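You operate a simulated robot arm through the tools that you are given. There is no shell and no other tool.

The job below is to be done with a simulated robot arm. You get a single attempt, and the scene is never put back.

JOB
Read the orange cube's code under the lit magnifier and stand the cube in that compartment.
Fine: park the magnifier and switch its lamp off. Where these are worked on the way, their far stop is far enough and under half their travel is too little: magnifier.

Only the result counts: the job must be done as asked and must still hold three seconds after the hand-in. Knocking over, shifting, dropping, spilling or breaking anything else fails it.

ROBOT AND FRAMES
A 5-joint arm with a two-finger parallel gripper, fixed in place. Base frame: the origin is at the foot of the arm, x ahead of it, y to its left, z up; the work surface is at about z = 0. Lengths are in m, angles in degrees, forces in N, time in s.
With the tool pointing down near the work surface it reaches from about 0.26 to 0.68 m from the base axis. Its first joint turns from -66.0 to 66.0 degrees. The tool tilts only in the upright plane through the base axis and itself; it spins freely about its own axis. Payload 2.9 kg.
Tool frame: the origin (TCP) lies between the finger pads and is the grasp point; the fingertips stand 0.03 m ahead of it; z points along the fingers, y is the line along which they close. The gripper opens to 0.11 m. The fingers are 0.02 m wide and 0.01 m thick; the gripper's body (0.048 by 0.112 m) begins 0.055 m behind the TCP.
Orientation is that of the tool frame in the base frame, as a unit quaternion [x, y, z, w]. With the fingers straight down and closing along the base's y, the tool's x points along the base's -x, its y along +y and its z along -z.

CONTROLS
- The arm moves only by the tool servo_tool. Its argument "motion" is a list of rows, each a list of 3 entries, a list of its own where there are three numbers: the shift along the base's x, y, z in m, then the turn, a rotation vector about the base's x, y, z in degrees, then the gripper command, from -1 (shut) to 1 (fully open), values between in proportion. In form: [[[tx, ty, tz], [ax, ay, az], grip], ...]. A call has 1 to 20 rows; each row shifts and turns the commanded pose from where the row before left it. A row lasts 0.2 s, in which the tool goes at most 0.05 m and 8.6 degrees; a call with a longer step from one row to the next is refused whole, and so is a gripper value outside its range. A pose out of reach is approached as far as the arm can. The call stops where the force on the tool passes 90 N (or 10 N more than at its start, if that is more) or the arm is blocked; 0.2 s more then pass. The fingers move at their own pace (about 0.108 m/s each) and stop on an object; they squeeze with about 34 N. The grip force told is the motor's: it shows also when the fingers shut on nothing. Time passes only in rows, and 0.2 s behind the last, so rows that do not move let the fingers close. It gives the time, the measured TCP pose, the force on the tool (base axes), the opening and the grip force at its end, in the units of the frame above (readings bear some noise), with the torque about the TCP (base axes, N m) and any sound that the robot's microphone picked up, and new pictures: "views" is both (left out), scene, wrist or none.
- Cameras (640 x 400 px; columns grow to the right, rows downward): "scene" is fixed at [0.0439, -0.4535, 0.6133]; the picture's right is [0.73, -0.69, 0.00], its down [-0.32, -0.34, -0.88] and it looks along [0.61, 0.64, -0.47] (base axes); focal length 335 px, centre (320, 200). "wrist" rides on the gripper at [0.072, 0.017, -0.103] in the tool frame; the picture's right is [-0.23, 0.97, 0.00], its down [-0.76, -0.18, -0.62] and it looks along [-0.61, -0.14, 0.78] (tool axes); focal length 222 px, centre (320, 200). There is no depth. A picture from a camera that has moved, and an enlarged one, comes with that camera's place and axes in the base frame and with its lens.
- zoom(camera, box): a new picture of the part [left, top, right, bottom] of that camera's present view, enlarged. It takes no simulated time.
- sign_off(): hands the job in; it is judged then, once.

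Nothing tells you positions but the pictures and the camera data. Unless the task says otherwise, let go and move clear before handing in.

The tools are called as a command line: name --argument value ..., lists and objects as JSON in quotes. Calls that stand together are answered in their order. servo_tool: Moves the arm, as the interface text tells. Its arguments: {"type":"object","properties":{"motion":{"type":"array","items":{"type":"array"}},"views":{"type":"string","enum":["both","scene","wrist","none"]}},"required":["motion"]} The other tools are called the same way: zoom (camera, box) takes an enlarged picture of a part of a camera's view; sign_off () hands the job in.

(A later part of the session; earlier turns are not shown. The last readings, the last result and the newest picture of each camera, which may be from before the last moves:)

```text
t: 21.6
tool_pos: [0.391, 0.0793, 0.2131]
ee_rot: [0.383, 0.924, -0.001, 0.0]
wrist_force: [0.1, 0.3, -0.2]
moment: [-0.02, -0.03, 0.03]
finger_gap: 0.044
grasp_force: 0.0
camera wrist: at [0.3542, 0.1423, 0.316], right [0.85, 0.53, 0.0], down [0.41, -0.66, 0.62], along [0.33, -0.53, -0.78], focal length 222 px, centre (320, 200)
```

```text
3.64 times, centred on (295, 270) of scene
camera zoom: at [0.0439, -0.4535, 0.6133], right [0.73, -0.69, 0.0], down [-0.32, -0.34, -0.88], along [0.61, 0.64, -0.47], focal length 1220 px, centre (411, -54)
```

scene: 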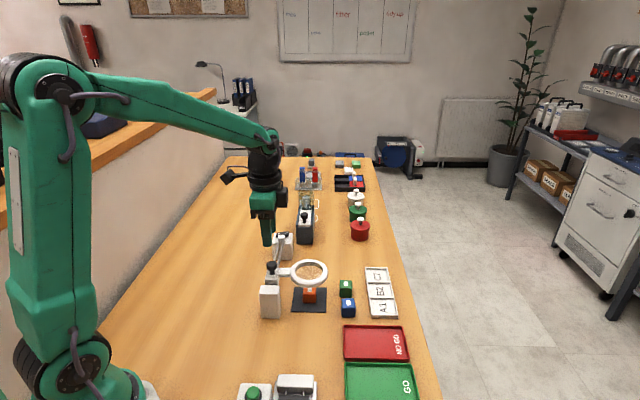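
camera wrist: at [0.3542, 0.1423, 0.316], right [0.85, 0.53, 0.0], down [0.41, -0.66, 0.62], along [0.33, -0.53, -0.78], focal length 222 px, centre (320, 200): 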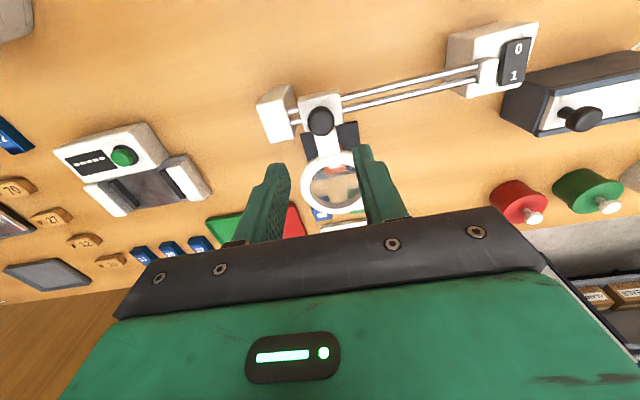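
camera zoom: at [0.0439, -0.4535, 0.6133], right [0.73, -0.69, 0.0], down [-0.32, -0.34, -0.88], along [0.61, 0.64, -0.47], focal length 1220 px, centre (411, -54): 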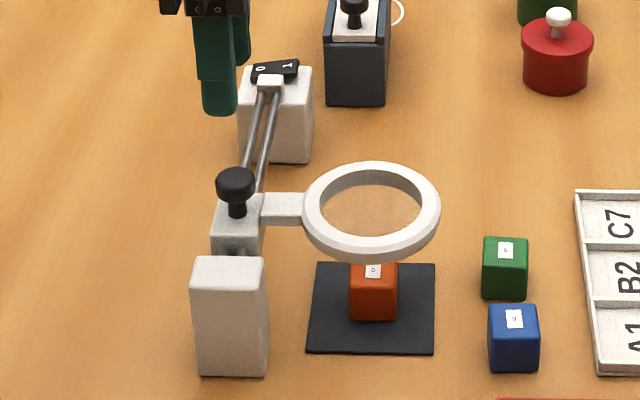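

The ring now sits over the pad and the carriage stayed put. The rocker's "1" end computes to (0.536, 0.206, 0.07). I'll close the fingers and move above it.

servo_tool --motion '[[[0.0291, 0.0252, 0], [0, 0, 0], -1], [[0.0291, 0.0252, 0], [0, 0, 0], -1], [[0.0291, 0.0252, 0], [0, 0, 0], -1], [[0.0291, 0.0252, -0.025], [0, 0, 0], -1], [[0.0291, 0.0252, -0.028], [0, 0, 0], -1], [[0, 0, 0], [0, 0, 0], -1]]' --views "both"

zoom --camera "wrist" --box '[230, 50, 430, 210]'

zoom --camera "scene" --box '[240, 170, 340, 270]'

```text
t: 23.0
tool_pos: [0.538, 0.2072, 0.1579]
ee_rot: [0.383, 0.924, 0.0, 0.0]
wrist_force: [-0.3, 0.9, -0.7]
moment: [-0.01, 0.02, -0.03]
finger_gap: 0.0
grasp_force: 34.3
camera wrist: at [0.5003, 0.2699, 0.2609], right [0.85, 0.53, 0.0], down [0.41, -0.66, 0.62], along [0.33, -0.53, -0.78], focal length 222 px, centre (320, 200)
```

scene: 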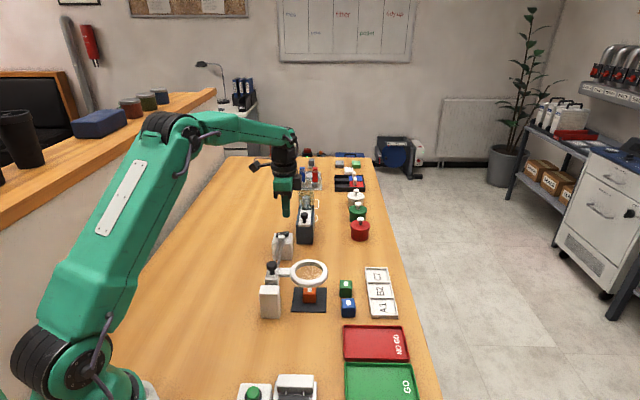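
wrist: 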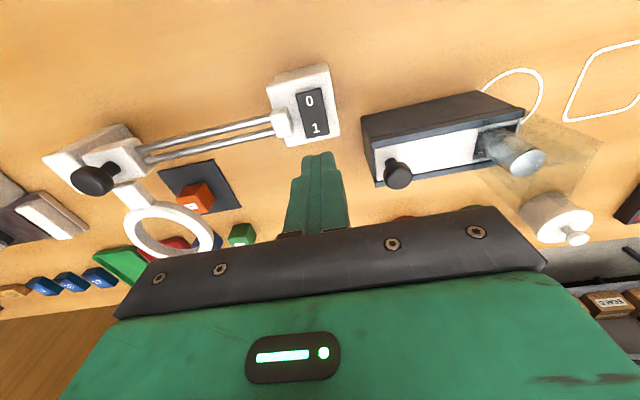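

```text
2.50 times, centred on (330, 130) of wrist
camera zoom: at [0.5003, 0.2699, 0.2609], right [0.85, 0.53, 0.0], down [0.41, -0.66, 0.62], along [0.33, -0.53, -0.78], focal length 555 px, centre (295, 375)
```

zoom: 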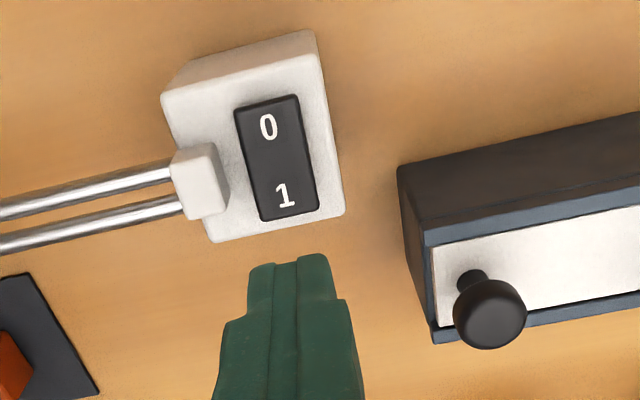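

```text
4.00 times, centred on (290, 220) of scene
camera zoom: at [0.0439, -0.4535, 0.6133], right [0.73, -0.69, 0.0], down [-0.32, -0.34, -0.88], along [0.61, 0.64, -0.47], focal length 1342 px, centre (440, 120)
```

zoom: 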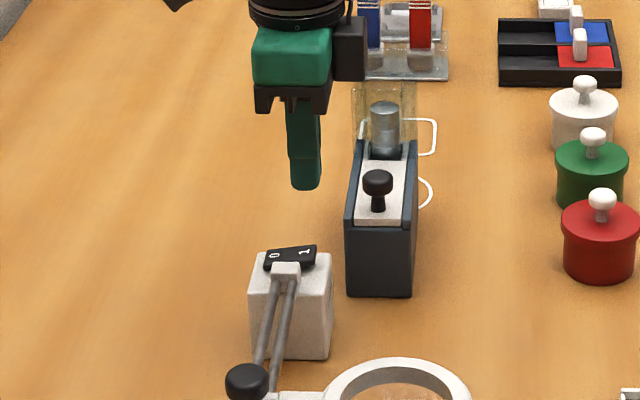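

The fingertips are right over the "1" end of the rocker. I'll descend most of the way, then press in small steps and watch the force and sound.

servo_tool --motion '[[[-0.0005, -0.0008, -0.03], [0, 0, 0], -1], [[0, 0, -0.015], [0, 0, 0], -1], [[0, 0, 0], [0, 0, 0], -1]]' --views "scene"

zoom --camera "scene" --box '[250, 180, 330, 270]'

zoom --camera "wrist" --box '[230, 50, 430, 210]'

```text
t: 23.8
tool_pos: [0.537, 0.2058, 0.1122]
ee_rot: [0.383, 0.924, 0.0, -0.001]
wrist_force: [0.2, 0.2, 0.4]
moment: [-0.02, 0.01, -0.02]
finger_gap: 0.0001
grasp_force: 34.4
```

scene: 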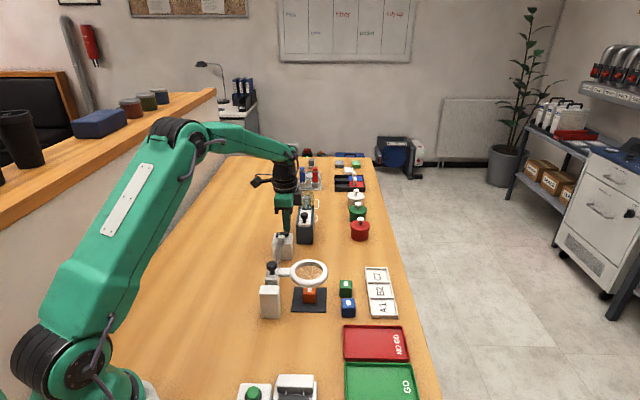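

```text
4.44 times, centred on (290, 225) of scene
camera zoom: at [0.0439, -0.4535, 0.6133], right [0.73, -0.69, 0.0], down [-0.32, -0.34, -0.88], along [0.61, 0.64, -0.47], focal length 1491 px, centre (453, 89)
```

zoom: 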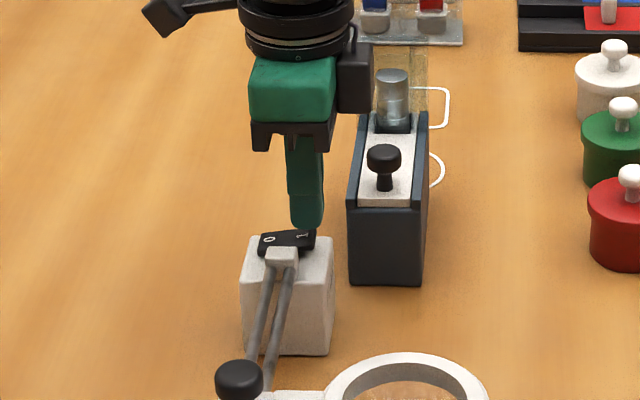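

```text
2.50 times, centred on (330, 130) of wrist
camera zoom: at [0.4988, 0.2684, 0.2154], right [0.85, 0.53, 0.0], down [0.41, -0.66, 0.62], along [0.33, -0.53, -0.78], focal length 555 px, centre (295, 375)
```

zoom: 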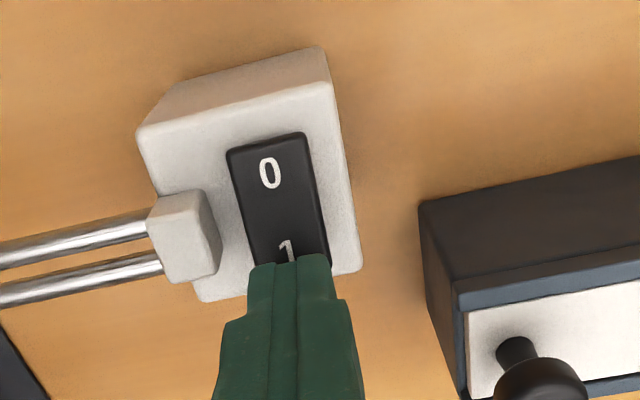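

The tips line up with the "1" end. Pressing down in small steps.

servo_tool --motion '[[[0, 0, -0.003], [0, 0, 0], -1], [[0, 0, -0.003], [0, 0, 0], -1], [[0, 0, 0], [0, 0, 0], -1]]' --views "none"

servo_tool --motion '[[[0, 0, -0.002], [0, 0, 0], -1], [[0, 0, 0], [0, 0, 0], -1]]' --views "none"

```text
t: 24.6
tool_pos: [0.5371, 0.2064, 0.1076]
ee_rot: [0.382, 0.924, 0.0, 0.0]
wrist_force: [0.1, 0.0, 0.5]
moment: [0.0, -0.01, -0.01]
finger_gap: 0.0001
grasp_force: 33.4
```

```text
t: 25.2
tool_pos: [0.5367, 0.2067, 0.1064]
ee_rot: [0.382, 0.924, 0.0, 0.0]
wrist_force: [0.0, 0.4, 1.0]
moment: [0.0, 0.01, 0.01]
finger_gap: 0.0002
grasp_force: 34.2
```

servo_tool --motion '[[[0, 0, -0.002], [0, 0, 0], -1], [[0, 0, 0], [0, 0, 0], -1]]' --views "none"

servo_tool --motion '[[[0, 0, -0.002], [0, 0, 0], -1], [[0, 0, 0], [0, 0, 0], -1]]' --views "none"

servo_tool --motion '[[[0, 0, -0.002], [0, 0, 0], -1], [[0, 0, 0], [0, 0, 0], -1]]' --views "both"

```text
t: 25.8
tool_pos: [0.5383, 0.2071, 0.1017]
ee_rot: [0.383, 0.924, 0.001, 0.0]
wrist_force: [0.1, -0.7, 1.0]
moment: [-0.03, -0.03, 0.01]
finger_gap: 0.0001
grasp_force: 33.6
```

```text
t: 26.4
tool_pos: [0.5377, 0.2075, 0.1021]
ee_rot: [0.382, 0.924, 0.0, 0.0]
wrist_force: [0.3, -0.6, 0.5]
moment: [-0.02, 0.03, -0.02]
finger_gap: 0.0
grasp_force: 34.2
```

```text
t: 27.0
tool_pos: [0.5383, 0.2066, 0.1012]
ee_rot: [0.383, 0.924, 0.001, 0.0]
wrist_force: [0.8, -0.6, -0.1]
moment: [0.0, 0.02, 0.01]
finger_gap: 0.0002
grasp_force: 33.6
heard: click
camera wrist: at [0.4997, 0.2694, 0.2033], right [0.85, 0.53, 0.0], down [0.41, -0.66, 0.62], along [0.33, -0.53, -0.78], focal length 222 px, centre (320, 200)
```

scene: 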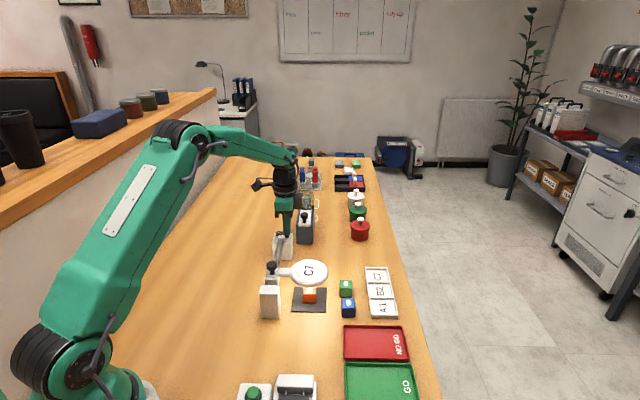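
wrist: 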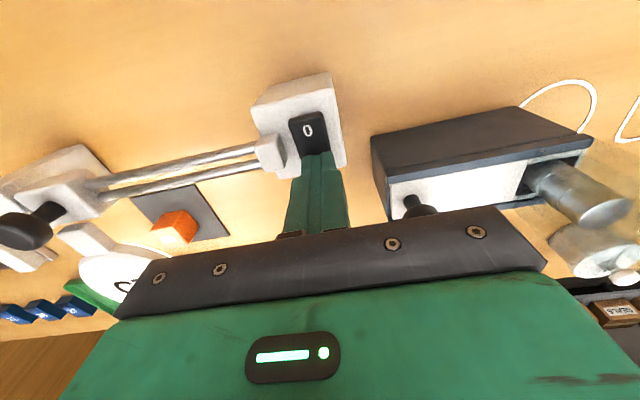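

A click was heard and the lamp is lit, and the lens now shows an enlarged code. I'll zoom in to read it properly.

zoom --camera "scene" --box '[275, 245, 345, 315]'

zoom --camera "wrist" --box '[60, 200, 200, 320]'

```text
5.71 times, centred on (310, 280) of scene
camera zoom: at [0.0439, -0.4535, 0.6133], right [0.73, -0.69, 0.0], down [-0.32, -0.34, -0.88], along [0.61, 0.64, -0.47], focal length 1917 px, centre (377, -257)
```

zoom: 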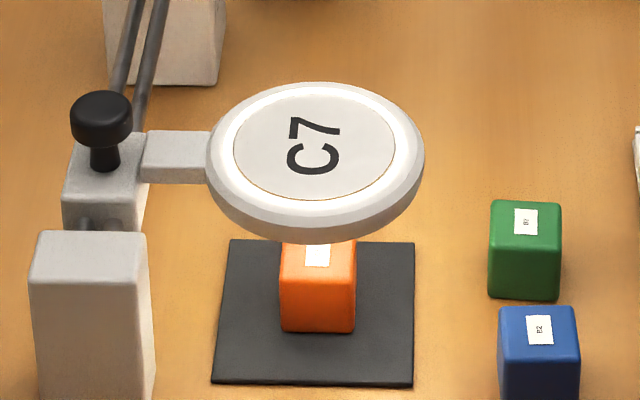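

```text
3.33 times, centred on (130, 260) of wrist
camera zoom: at [0.4997, 0.2694, 0.2033], right [0.85, 0.53, 0.0], down [0.41, -0.66, 0.62], along [0.33, -0.53, -0.78], focal length 740 px, centre (953, 0)
```

zoom: 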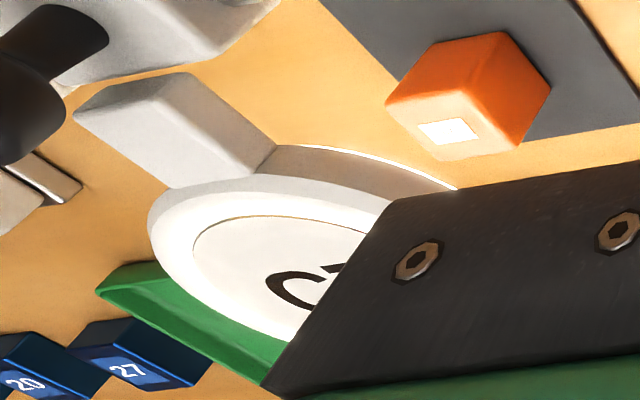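

The lit magnifier clearly shows C7. Since I'm at the switch, I'll lift off "1", move across and press the "0" end to turn the lamp off.

servo_tool --motion '[[[0, 0, 0.03], [0, 0, 0], -1], [[-0.0095, 0.009, 0], [0, 0, 0], -1], [[-0.0095, 0.009, 0], [0, 0, 0], -1], [[0, 0, 0], [0, 0, 0], -1]]' --views "both"

zoom --camera "wrist" --box '[230, 50, 430, 210]'

zoom --camera "scene" --box '[250, 180, 330, 270]'

```text
t: 28.0
tool_pos: [0.5188, 0.2233, 0.1301]
ee_rot: [0.383, 0.924, 0.0, 0.0]
wrist_force: [-0.4, -0.3, 0.4]
moment: [0.04, 0.0, 0.01]
finger_gap: 0.0002
grasp_force: 34.0
camera wrist: at [0.4804, 0.2859, 0.2326], right [0.85, 0.53, 0.0], down [0.41, -0.66, 0.62], along [0.33, -0.53, -0.78], focal length 222 px, centre (320, 200)
```

scene: 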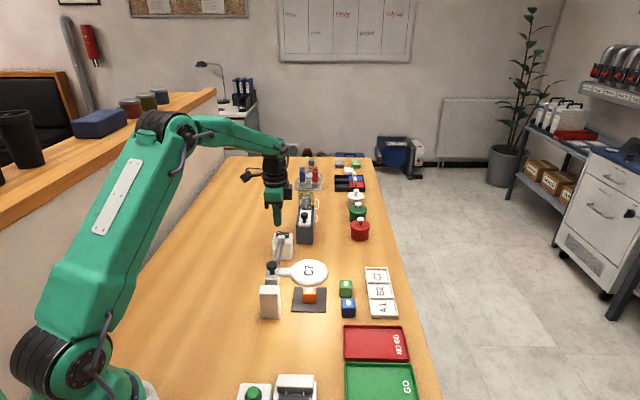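
wrist: 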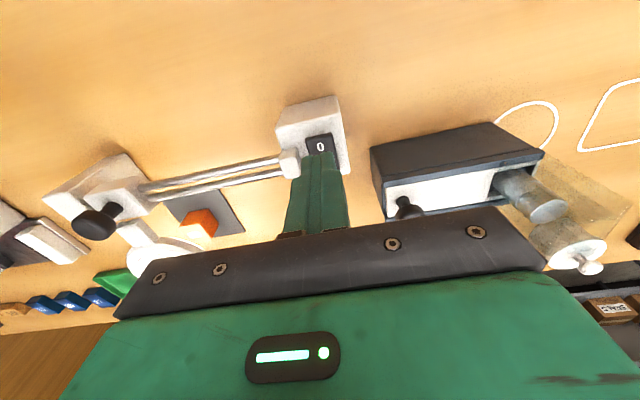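

```text
2.50 times, centred on (330, 130) of wrist
camera zoom: at [0.4804, 0.2859, 0.2326], right [0.85, 0.53, 0.0], down [0.41, -0.66, 0.62], along [0.33, -0.53, -0.78], focal length 555 px, centre (295, 375)
```

zoom: 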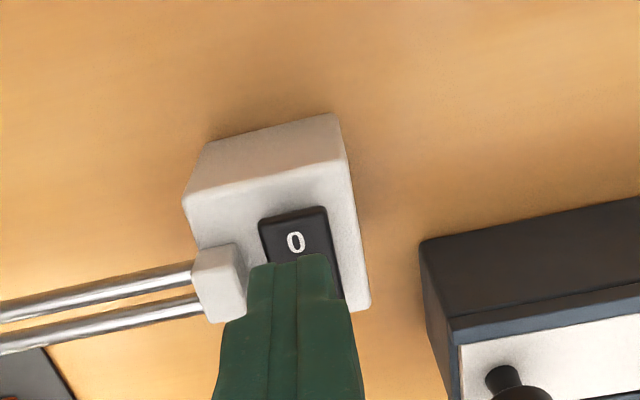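

```text
4.44 times, centred on (290, 225) of scene
camera zoom: at [0.0439, -0.4535, 0.6133], right [0.73, -0.69, 0.0], down [-0.32, -0.34, -0.88], along [0.61, 0.64, -0.47], focal length 1491 px, centre (453, 89)
```

zoom: 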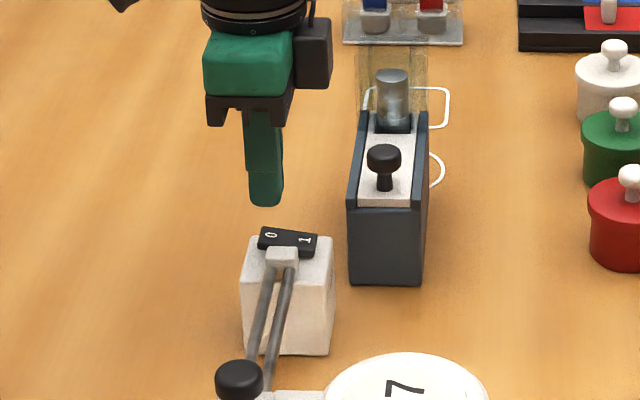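

Aligned with "0", which is now raised. Pressing down in steps until the click.

servo_tool --motion '[[[0, 0, -0.015], [0, 0, 0], -1], [[0, 0, -0.006], [0, 0, 0], -1], [[0, 0, 0], [0, 0, 0], -1]]' --views "none"

servo_tool --motion '[[[0, 0, -0.002], [0, 0, 0], -1], [[0, 0, -0.002], [0, 0, 0], -1], [[0, 0, -0.002], [0, 0, 0], -1], [[0, 0, 0], [0, 0, 0], -1]]' --views "none"

```text
t: 28.8
tool_pos: [0.5178, 0.2253, 0.1088]
ee_rot: [0.383, 0.924, 0.0, 0.0]
wrist_force: [-0.3, 0.0, -0.4]
moment: [-0.02, -0.01, 0.04]
finger_gap: 0.0
grasp_force: 34.1
```

```text
t: 29.8
tool_pos: [0.5193, 0.2244, 0.1033]
ee_rot: [0.382, 0.924, 0.0, 0.0]
wrist_force: [-0.2, 0.8, -0.5]
moment: [0.02, 0.0, -0.01]
finger_gap: 0.0
grasp_force: 33.9
```

servo_tool --motion '[[[0, 0, -0.002], [0, 0, 0], -1], [[0, 0, 0], [0, 0, 0], -1]]' --views "none"

servo_tool --motion '[[[0, 0, -0.002], [0, 0, 0], -1], [[0, 0, 0], [0, 0, 0], -1]]' --views "both"

```text
t: 30.4
tool_pos: [0.5188, 0.2246, 0.1012]
ee_rot: [0.383, 0.924, 0.0, 0.001]
wrist_force: [-0.5, 0.0, -0.5]
moment: [-0.04, -0.02, -0.04]
finger_gap: 0.0001
grasp_force: 34.6
heard: click
```

```text
t: 31.0
tool_pos: [0.5194, 0.225, 0.0994]
ee_rot: [0.383, 0.924, 0.001, 0.0]
wrist_force: [-10.1, -4.5, 22.1]
moment: [-0.3, 0.16, -0.11]
finger_gap: 0.0
grasp_force: 33.6
camera wrist: at [0.4805, 0.287, 0.2035], right [0.85, 0.53, 0.0], down [0.41, -0.66, 0.62], along [0.33, -0.53, -0.78], focal length 222 px, centre (320, 200)
```

scene: 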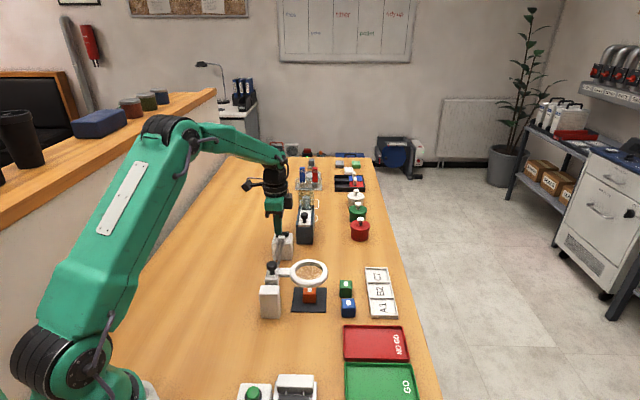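
wrist: 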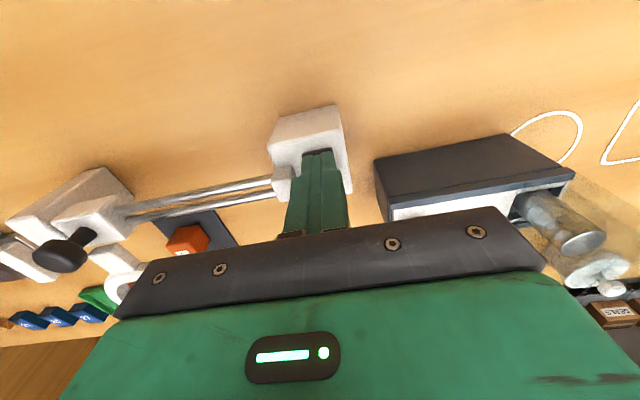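

The click came and the lamp is off (the lens shows plain glass again). Now I rise and go back above the knob to park the magnifier.

servo_tool --motion '[[[0, 0, 0.02], [0, 0, 0], -1], [[0, 0, 0.035], [0, 0, 0], -1], [[0, 0, 0.035], [0, 0, 0], -1], [[-0.0318, -0.036, 0], [0, 0, 0], -0.6], [[-0.0318, -0.036, 0], [0, 0, 0], -0.2], [[-0.0318, -0.036, 0], [0, 0, 0], -0.2], [[-0.0318, -0.036, 0], [0, 0, 0], -0.2], [[0, 0, -0.04], [0, 0, 0], -0.2], [[0, 0, 0], [0, 0, 0], -0.2]]' --views "both"

zoom --camera "wrist" --box '[230, 60, 430, 220]'

zoom --camera "scene" --box '[240, 215, 350, 325]'

```text
t: 33.0
tool_pos: [0.3932, 0.0816, 0.1507]
ee_rot: [0.383, 0.924, 0.0, 0.0]
wrist_force: [-0.6, 0.0, -0.6]
moment: [-0.04, -0.03, -0.02]
finger_gap: 0.0438
grasp_force: 0.1
camera wrist: at [0.3541, 0.1433, 0.2524], right [0.85, 0.53, 0.0], down [0.41, -0.66, 0.62], along [0.33, -0.53, -0.78], focal length 222 px, centre (320, 200)
```

scene: 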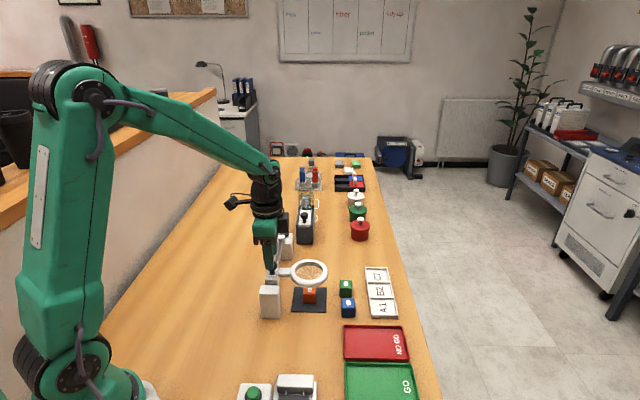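
wrist: 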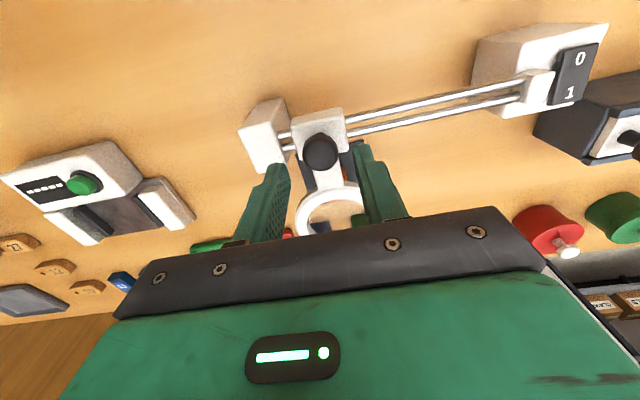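

```text
2.50 times, centred on (330, 140) of wrist
camera zoom: at [0.3541, 0.1433, 0.2524], right [0.85, 0.53, 0.0], down [0.41, -0.66, 0.62], along [0.33, -0.53, -0.78], focal length 555 px, centre (295, 350)
```

zoom: 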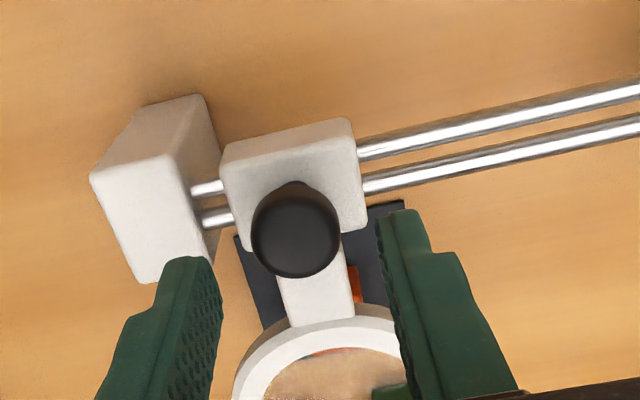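

```text
3.64 times, centred on (295, 270) of scene
camera zoom: at [0.0438, -0.4535, 0.6133], right [0.73, -0.69, 0.0], down [-0.32, -0.34, -0.88], along [0.61, 0.64, -0.47], focal length 1220 px, centre (411, -54)
```

zoom: 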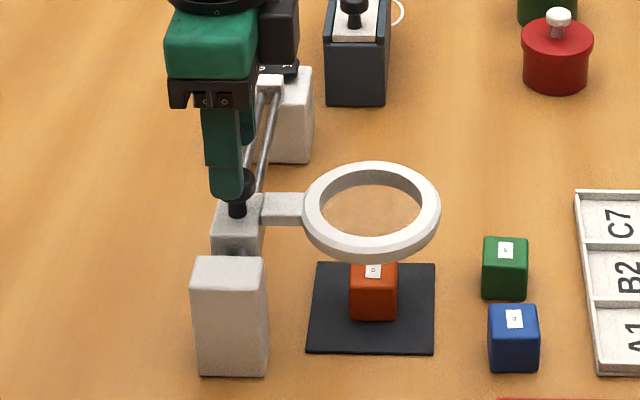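

The knob at (0.393, 0.081) is centred under the gripper. I'll descend, grip the cap, and start sliding back toward the switch end.

servo_tool --motion '[[[0, 0, -0.016], [0, 0, 0], -0.2], [[0, 0, -0.015], [0, 0, 0], -0.2], [[0, 0, 0], [0, 0, 0], -0.2], [[0, 0, 0], [0, 0, 0], -1], [[0, 0, 0], [0, 0, 0], -1], [[0, 0, 0], [0, 0, 0], -1]]' --views "none"

servo_tool --motion '[[[0.008, 0.008, 0], [0, 0, 0], -1], [[0.008, 0.008, 0], [0, 0, 0], -1], [[0, 0, 0], [0, 0, 0], -1]]' --views "none"

```text
t: 34.4
tool_pos: [0.3926, 0.0805, 0.1177]
ee_rot: [0.383, 0.924, 0.001, 0.0]
wrist_force: [8.0, 8.9, -9.1]
moment: [0.06, -0.22, 0.02]
finger_gap: 0.0252
grasp_force: 45.5
```

```text
t: 35.2
tool_pos: [0.4084, 0.0959, 0.1177]
ee_rot: [0.384, 0.923, 0.0, 0.0]
wrist_force: [12.3, -13.7, -8.6]
moment: [0.01, 0.21, -0.14]
finger_gap: 0.0249
grasp_force: 45.0
```

servo_tool --motion '[[[0.0087, 0.0079, -0.0003], [0, 0, 0], -1], [[0.0082, 0.0082, 0], [0, 0, 0], -1], [[0, 0, 0], [0, 0, 0], -1]]' --views "none"

servo_tool --motion '[[[0.0082, 0.0082, 0], [0, 0, 0], -1], [[0.0082, 0.0082, 0], [0, 0, 0], -1], [[0, 0, 0], [0, 0, 0], -1]]' --views "none"

```text
t: 36.0
tool_pos: [0.4255, 0.1143, 0.1175]
ee_rot: [0.382, 0.924, 0.0, 0.001]
wrist_force: [-7.8, 7.9, 14.3]
moment: [0.14, 0.16, -0.1]
finger_gap: 0.0251
grasp_force: 45.0
```

```text
t: 36.8
tool_pos: [0.4414, 0.129, 0.1173]
ee_rot: [0.382, 0.924, 0.001, 0.002]
wrist_force: [-14.6, 14.5, 32.2]
moment: [0.29, 0.35, 0.07]
finger_gap: 0.0251
grasp_force: 44.8
```

servo_tool --motion '[[[0.0078, 0.0086, 0.0008], [0, 0, 0], -1], [[0.0082, 0.0082, 0], [0, 0, 0], -1], [[0, 0, 0], [0, 0, 0], -1]]' --views "none"

servo_tool --motion '[[[0.007, 0.007, 0], [0, 0, 0], -1], [[0.004, 0.004, 0], [0, 0, 0], -1], [[0, 0, 0], [0, 0, 0], -1]]' --views "none"

```text
t: 37.6
tool_pos: [0.4573, 0.1455, 0.116]
ee_rot: [0.383, 0.924, 0.0, -0.001]
wrist_force: [-9.1, 6.0, 16.3]
moment: [0.1, 0.13, 0.05]
finger_gap: 0.0251
grasp_force: 45.2
```

```text
t: 38.4
tool_pos: [0.468, 0.1558, 0.1176]
ee_rot: [0.383, 0.924, -0.001, -0.001]
wrist_force: [2.3, -1.6, -4.3]
moment: [-0.09, -0.11, 0.01]
finger_gap: 0.0252
grasp_force: 45.3
```

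About 9 mm left to the park end. I'll go in small steps until I feel the stop.

servo_tool --motion '[[[0.003, 0.003, 0], [0, 0, 0], -1], [[0.002, 0.002, 0], [0, 0, 0], -1], [[0, 0, 0], [0, 0, 0], -1]]' --views "none"

servo_tool --motion '[[[0.0015, 0.0015, 0], [0, 0, 0], -1], [[0, 0, 0], [0, 0, 0], -1]]' --views "none"

servo_tool --motion '[[[0.0015, 0.0015, 0], [0, 0, 0], -1], [[0, 0, 0], [0, 0, 0], -1]]' --views "both"

```text
t: 39.2
tool_pos: [0.4726, 0.1618, 0.117]
ee_rot: [0.384, 0.923, -0.001, 0.0]
wrist_force: [12.2, -11.8, -17.4]
moment: [-0.11, -0.1, 0.0]
finger_gap: 0.0251
grasp_force: 45.1
```

```text
t: 39.8
tool_pos: [0.4744, 0.1628, 0.1178]
ee_rot: [0.383, 0.924, 0.0, -0.001]
wrist_force: [21.4, -21.4, -31.4]
moment: [-0.33, -0.27, 0.01]
finger_gap: 0.0249
grasp_force: 45.2
```

```text
t: 40.4
tool_pos: [0.4747, 0.1615, 0.1185]
ee_rot: [0.383, 0.924, -0.002, -0.003]
wrist_force: [-2.7, -29.0, -15.5]
moment: [-0.31, 0.27, 0.04]
finger_gap: 0.025
grasp_force: 44.6
camera wrist: at [0.4368, 0.2257, 0.2204], right [0.85, 0.53, -0.01], down [0.42, -0.66, 0.62], along [0.32, -0.53, -0.78], focal length 222 px, centre (320, 200)
```

scene: 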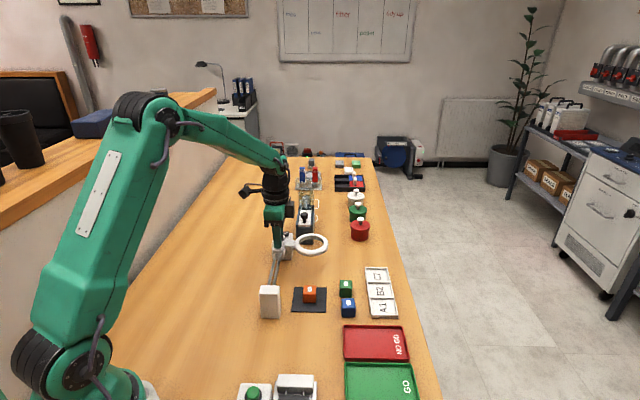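
wrist: 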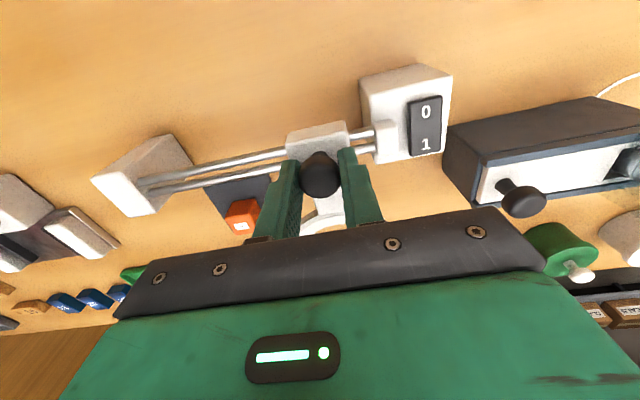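

The carriage is back against its park stop (22 N along the rail, and the picture matches the start). I'll relax, open, and lift off.

servo_tool --motion '[[[0, -0.0012, -0.0006], [0, 0, 0], -1], [[0, 0, 0], [0, 0, 0], -0.6], [[0, 0, 0], [0, 0, 0], -0.3], [[0, 0, 0], [0, 0, 0], -0.2], [[0, 0, 0.02], [0, 0, 0], -0.2], [[0, 0, 0.03], [0, 0, 0], -0.2], [[0, 0, 0.04], [0, 0, 0], -0.2]]' --views "both"

zoom --camera "scene" --box '[250, 215, 340, 325]'

```text
t: 42.0
tool_pos: [0.4761, 0.1612, 0.2078]
ee_rot: [0.383, 0.924, 0.0, 0.0]
wrist_force: [-0.1, -0.5, 0.2]
moment: [0.0, -0.01, 0.03]
finger_gap: 0.0441
grasp_force: 0.1
camera wrist: at [0.438, 0.2246, 0.3104], right [0.85, 0.53, 0.0], down [0.41, -0.66, 0.62], along [0.33, -0.53, -0.78], focal length 222 px, centre (320, 200)
```

scene: 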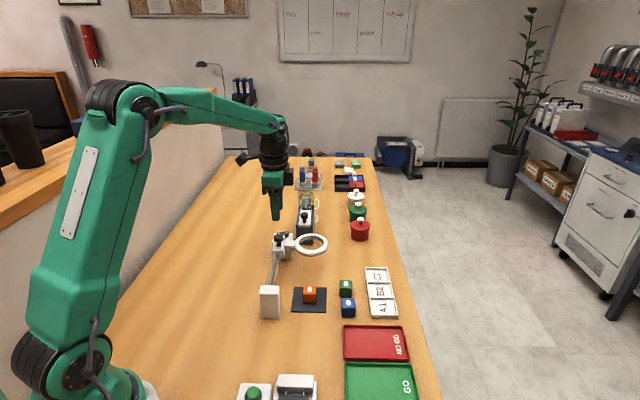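
wrist: 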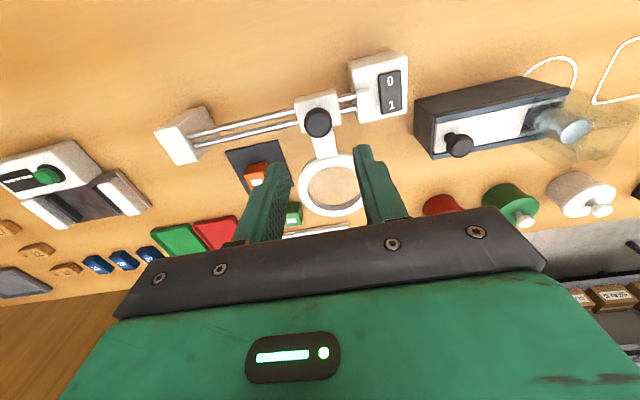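

```text
3.64 times, centred on (295, 270) of scene
camera zoom: at [0.0439, -0.4535, 0.6133], right [0.73, -0.69, 0.0], down [-0.32, -0.34, -0.88], along [0.61, 0.64, -0.47], focal length 1220 px, centre (411, -54)
```

zoom: 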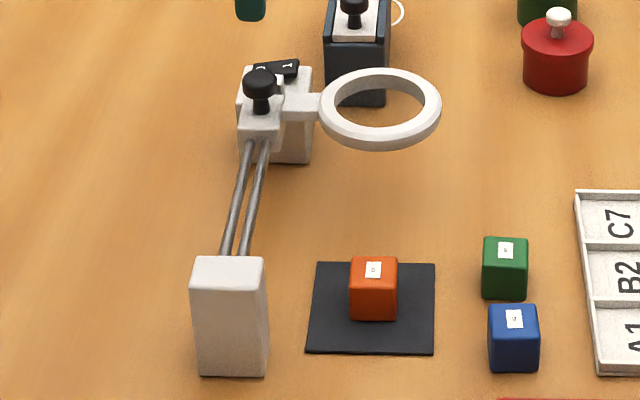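

The magnifier is parked with its lamp off, matching the starting picture. Now I'll fetch the orange cube from the pad, moving above it first.

servo_tool --motion '[[[-0.0055, -0.036, 0], [0, 0, 0], -0.2], [[-0.0055, -0.036, 0], [0, 0, 0], -0.09], [[-0.0055, -0.036, -0.02], [0, 0, 0], -0.09], [[-0.0055, -0.0355, -0.04], [0, 0, 0], -0.09], [[0, 0, -0.045], [0, 0, 0], -0.09], [[0, 0, 0], [0, 0, 0], -0.09]]' --views "both"

zoom --camera "wrist" --box '[220, 60, 420, 220]'

```text
refused: row 4 steps farther than a row can; nothing moved
```

```text
2.50 times, centred on (320, 140) of wrist
camera zoom: at [0.438, 0.2246, 0.3104], right [0.85, 0.53, 0.0], down [0.41, -0.66, 0.62], along [0.33, -0.53, -0.78], focal length 555 px, centre (320, 350)
```

zoom: 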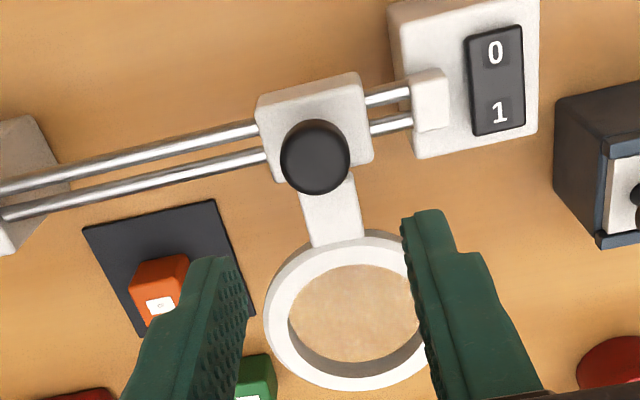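

One row was too long a step, so nothing moved. I'll repeat the same path with shorter rows.

servo_tool --motion '[[[-0.0055, -0.036, 0], [0, 0, 0], -0.2], [[-0.0055, -0.036, 0], [0, 0, 0], -0.09], [[-0.0055, -0.036, -0.01], [0, 0, 0], -0.09], [[-0.0055, -0.0355, -0.02], [0, 0, 0], -0.09], [[0, 0, -0.04], [0, 0, 0], -0.09], [[0, 0, -0.04], [0, 0, 0], -0.09], [[0, 0, 0], [0, 0, 0], -0.09]]' --views "both"

zoom --camera "wrist" --box '[220, 60, 420, 220]'

```text
t: 43.6
tool_pos: [0.4533, 0.0194, 0.0945]
ee_rot: [0.383, 0.924, 0.0, 0.0]
wrist_force: [-1.2, 0.0, -0.1]
moment: [0.0, -0.03, -0.01]
finger_gap: 0.0499
grasp_force: 0.1
camera wrist: at [0.4162, 0.0819, 0.1983], right [0.85, 0.53, 0.0], down [0.41, -0.66, 0.62], along [0.33, -0.53, -0.78], focal length 222 px, centre (320, 200)
```

scene: 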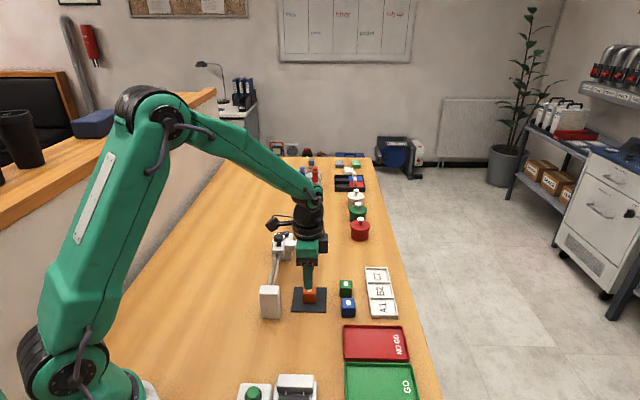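
wrist: 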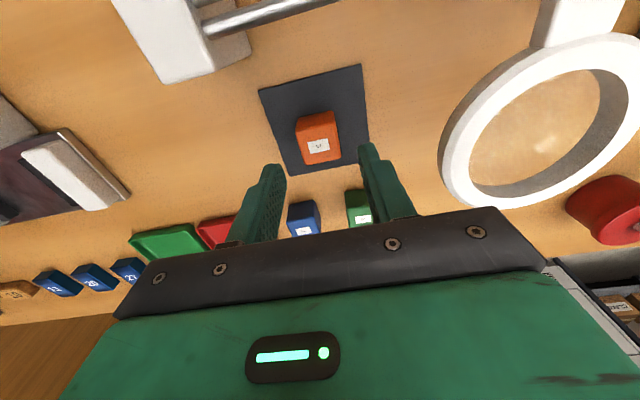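

```text
2.50 times, centred on (320, 140) of wrist
camera zoom: at [0.4162, 0.0819, 0.1983], right [0.85, 0.53, 0.0], down [0.41, -0.66, 0.62], along [0.33, -0.53, -0.78], focal length 555 px, centre (320, 350)
```

zoom: 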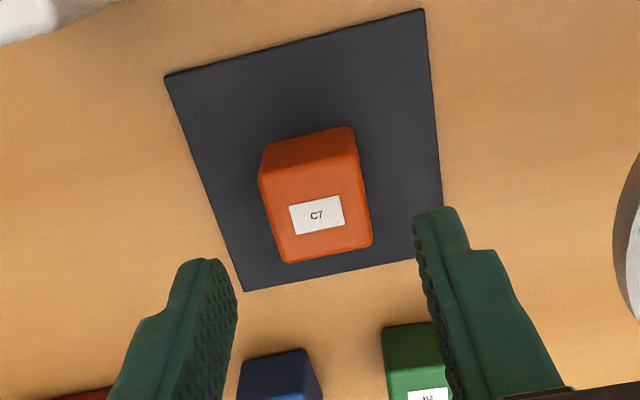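

The fingers straddle the cube nicely. I'll nudge by 1 mm, descend and grip.

servo_tool --motion '[[[0.001, -0.001, -0.024], [0, 0, 0], -0.09], [[0, 0, -0.023], [0, 0, 0], -0.09], [[0, 0, 0], [0, 0, 0], -0.09], [[0, 0, 0], [0, 0, 0], -1], [[0, 0, 0], [0, 0, 0], -1], [[0, 0, 0], [0, 0, 0], -1]]' --views "both"

```text
t: 45.0
tool_pos: [0.4555, 0.0191, 0.0482]
ee_rot: [0.382, 0.924, 0.0, 0.0]
wrist_force: [0.0, -0.2, 0.4]
moment: [0.0, 0.03, -0.02]
finger_gap: 0.0305
grasp_force: 34.4
camera wrist: at [0.4164, 0.0809, 0.1511], right [0.85, 0.53, 0.0], down [0.41, -0.66, 0.62], along [0.33, -0.53, -0.78], focal length 222 px, centre (320, 200)
```

scene: 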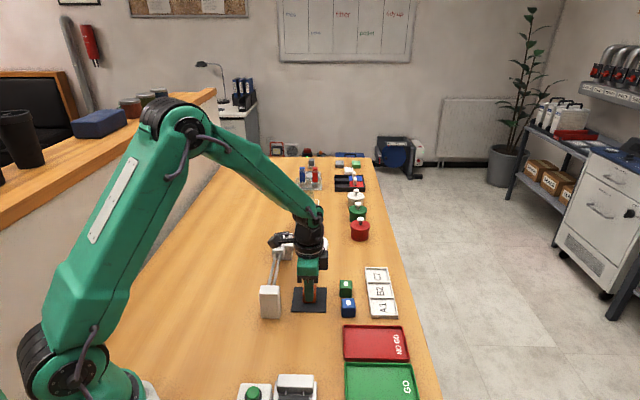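
wrist: 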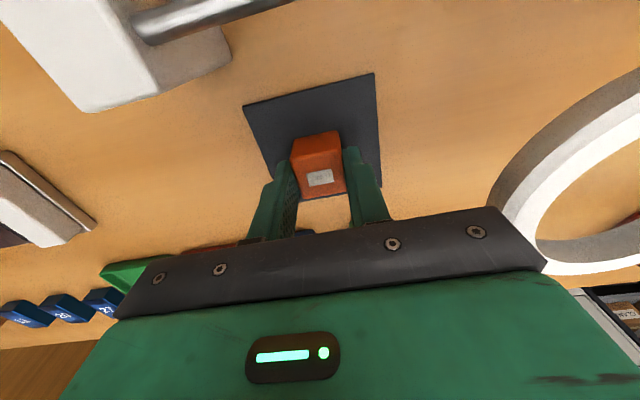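

The cube is held again (gap 0.0305). I'll lift and carry it over compartment C7, then check the compartment's exact place.

servo_tool --motion '[[[0, 0, 0.03], [0, 0, 0], -1], [[0, 0, 0.045], [0, 0, 0], -1], [[0, 0, 0.045], [0, 0, 0], -1], [[0.038, -0.0132, 0], [0, 0, 0], -1], [[0.038, -0.0132, 0], [0, 0, 0], -1], [[0.038, -0.0132, 0], [0, 0, 0], -1], [[0.038, -0.0132, 0], [0, 0, 0], -1], [[0.038, -0.0132, 0], [0, 0, 0], -1], [[0, 0, 0], [0, 0, 0], -1]]' --views "both"

zoom --camera "wrist" --box '[220, 60, 420, 220]'

zoom --camera "scene" --box '[320, 220, 420, 330]'

```text
t: 47.0
tool_pos: [0.6479, -0.0483, 0.1691]
ee_rot: [0.383, 0.924, 0.0, -0.001]
wrist_force: [0.3, -0.5, 0.4]
moment: [0.01, -0.02, 0.02]
finger_gap: 0.0306
grasp_force: 33.9
camera wrist: at [0.6094, 0.0146, 0.272], right [0.85, 0.53, 0.0], down [0.41, -0.66, 0.62], along [0.33, -0.53, -0.78], focal length 222 px, centre (320, 200)
```

scene: 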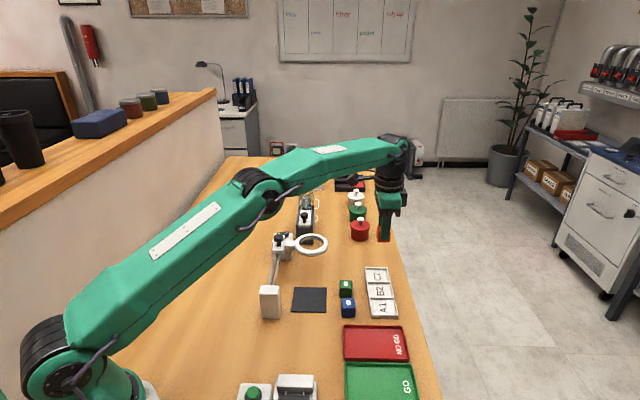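
wrist: 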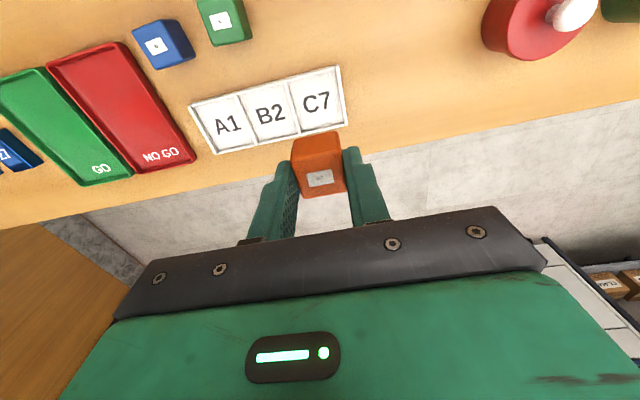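

```text
2.50 times, centred on (320, 140) of wrist
camera zoom: at [0.6094, 0.0146, 0.272], right [0.85, 0.53, 0.0], down [0.41, -0.66, 0.62], along [0.33, -0.53, -0.78], focal length 555 px, centre (320, 350)
```

zoom: 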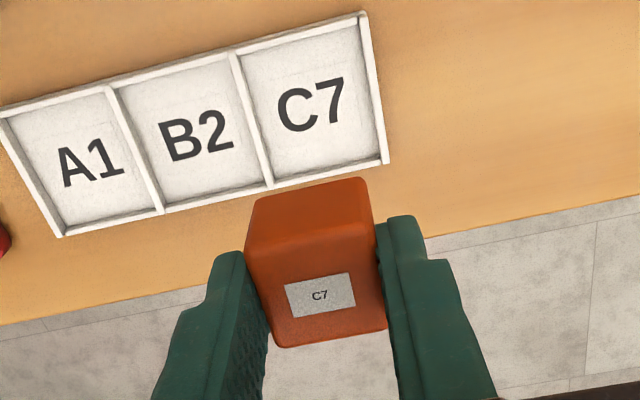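

```text
3.64 times, centred on (370, 275) of scene
camera zoom: at [0.0439, -0.4535, 0.6133], right [0.73, -0.69, 0.0], down [-0.32, -0.34, -0.88], along [0.61, 0.64, -0.47], focal length 1220 px, centre (138, -73)
```

zoom: 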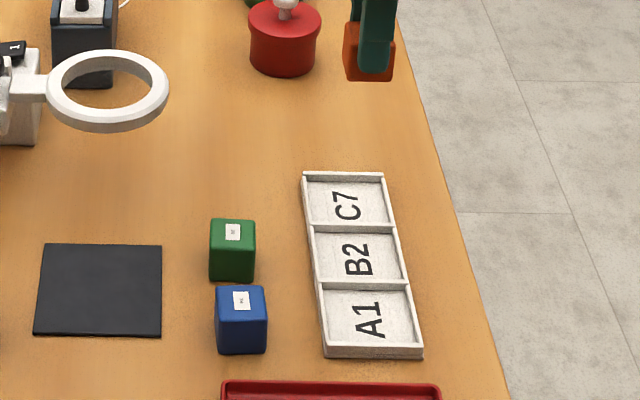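

C7's centre computes to about (0.645, -0.048), so I'm 2 to 3 mm off. I'll correct that and lower the cube to just above the compartment floor.

servo_tool --motion '[[[-0.0025, 0.0005, -0.035], [0, 0, 0], -1], [[0, 0, -0.035], [0, 0, 0], -1], [[0, 0, -0.025], [0, 0, 0], -1], [[0, 0, 0], [0, 0, 0], -1]]' --views "both"

zoom --camera "wrist" --box '[220, 80, 420, 240]'

zoom --camera "scene" --box '[320, 220, 420, 330]'

```text
t: 48.0
tool_pos: [0.6445, -0.046, 0.0766]
ee_rot: [0.383, 0.924, 0.0, 0.0]
wrist_force: [-0.3, 1.0, 0.1]
moment: [-0.01, 0.01, 0.01]
finger_gap: 0.0304
grasp_force: 33.9
camera wrist: at [0.6058, 0.0164, 0.1803], right [0.85, 0.53, 0.0], down [0.41, -0.66, 0.62], along [0.33, -0.53, -0.78], focal length 222 px, centre (320, 200)
```

scene: 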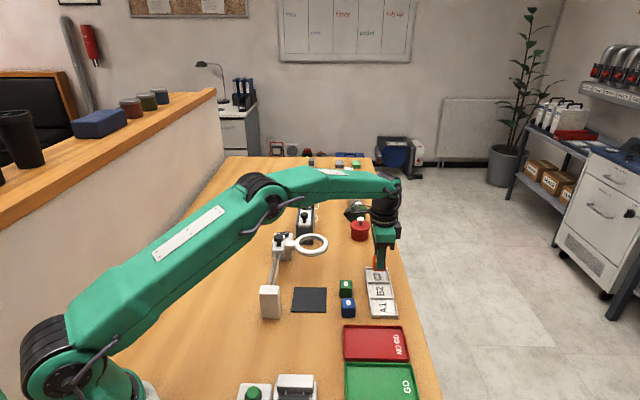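
wrist: 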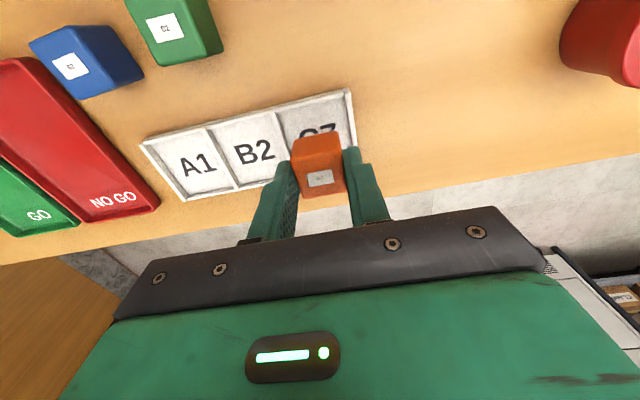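

```text
2.50 times, centred on (320, 160) of wrist
camera zoom: at [0.6058, 0.0164, 0.1803], right [0.85, 0.53, 0.0], down [0.41, -0.66, 0.62], along [0.33, -0.53, -0.78], focal length 555 px, centre (320, 300)
```

zoom: 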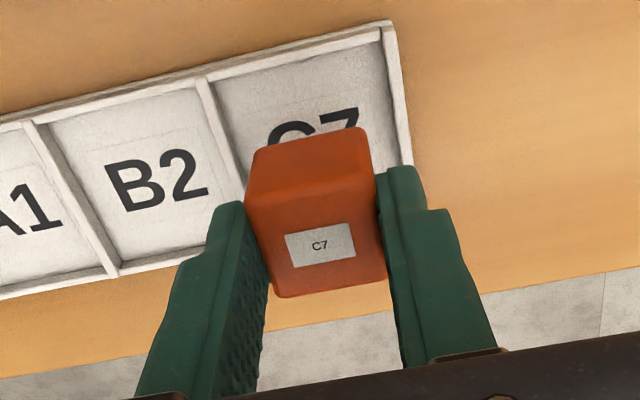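

```text
3.64 times, centred on (370, 275) of scene
camera zoom: at [0.0439, -0.4535, 0.6133], right [0.73, -0.69, 0.0], down [-0.32, -0.34, -0.88], along [0.61, 0.64, -0.47], focal length 1220 px, centre (138, -73)
```

zoom: 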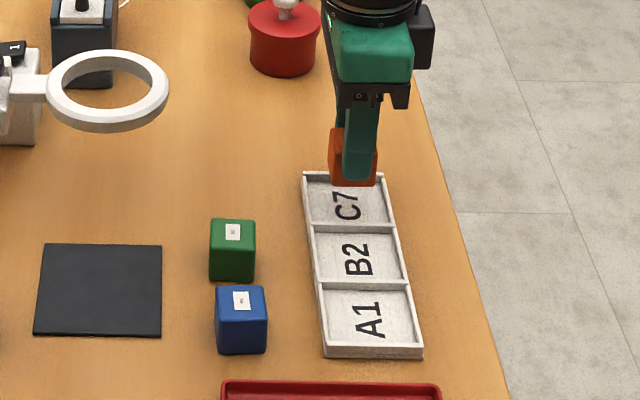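

The cube is well inside the C7 outline. I'll continue down, slowing near the floor.

servo_tool --motion '[[[0.0004, -0.0008, -0.012], [0, 0, 0], -1], [[0, 0, -0.01], [0, 0, 0], -1], [[0, 0, 0], [0, 0, 0], -1]]' --views "both"

zoom --camera "wrist" --box '[220, 80, 420, 240]'

zoom --camera "scene" --box '[340, 240, 410, 320]'

```text
t: 48.8
tool_pos: [0.6431, -0.0473, 0.0549]
ee_rot: [0.383, 0.924, 0.0, 0.0]
wrist_force: [-0.7, -0.7, -0.4]
moment: [0.01, -0.01, -0.01]
finger_gap: 0.0303
grasp_force: 33.8
camera wrist: at [0.6055, 0.0154, 0.1572], right [0.85, 0.53, 0.0], down [0.41, -0.66, 0.62], along [0.33, -0.53, -0.78], focal length 222 px, centre (320, 200)
```

scene: 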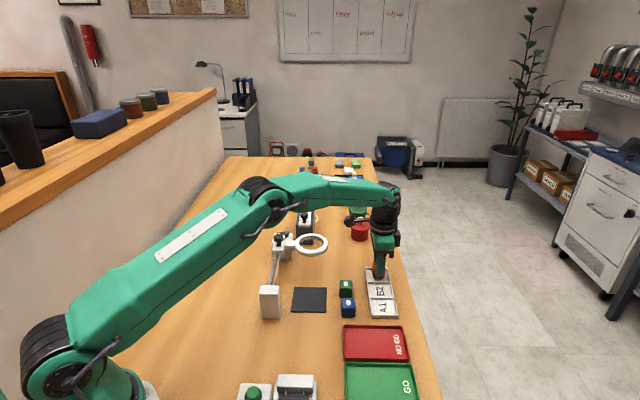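
wrist: 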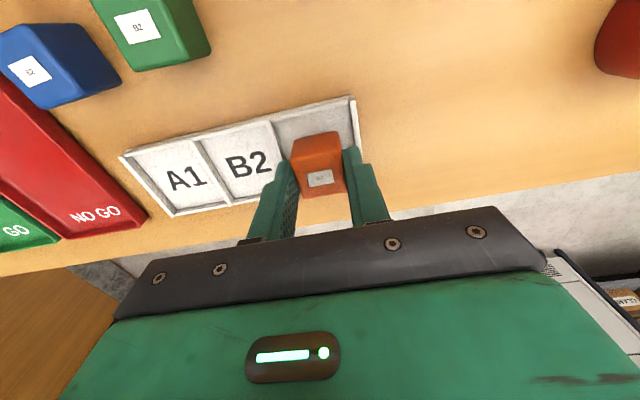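

```text
2.50 times, centred on (320, 160) of wrist
camera zoom: at [0.6055, 0.0154, 0.1572], right [0.85, 0.53, 0.0], down [0.41, -0.66, 0.62], along [0.33, -0.53, -0.78], focal length 555 px, centre (320, 300)
```

zoom: 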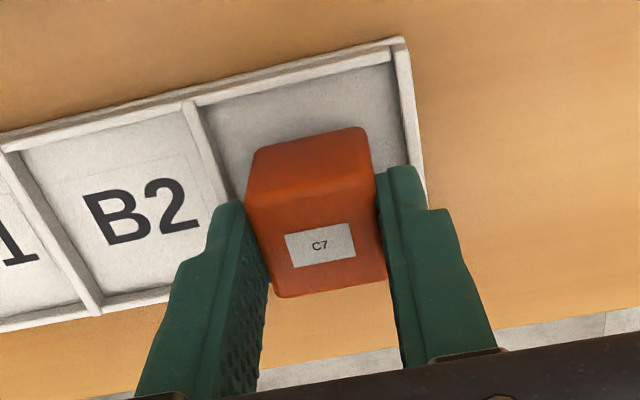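

```text
5.00 times, centred on (375, 280) of scene
camera zoom: at [0.0439, -0.4535, 0.6133], right [0.73, -0.69, 0.0], down [-0.32, -0.34, -0.88], along [0.61, 0.64, -0.47], focal length 1677 px, centre (45, -200)
```

zoom: 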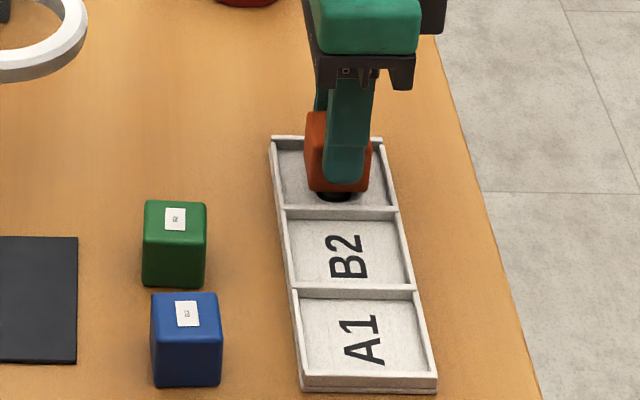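

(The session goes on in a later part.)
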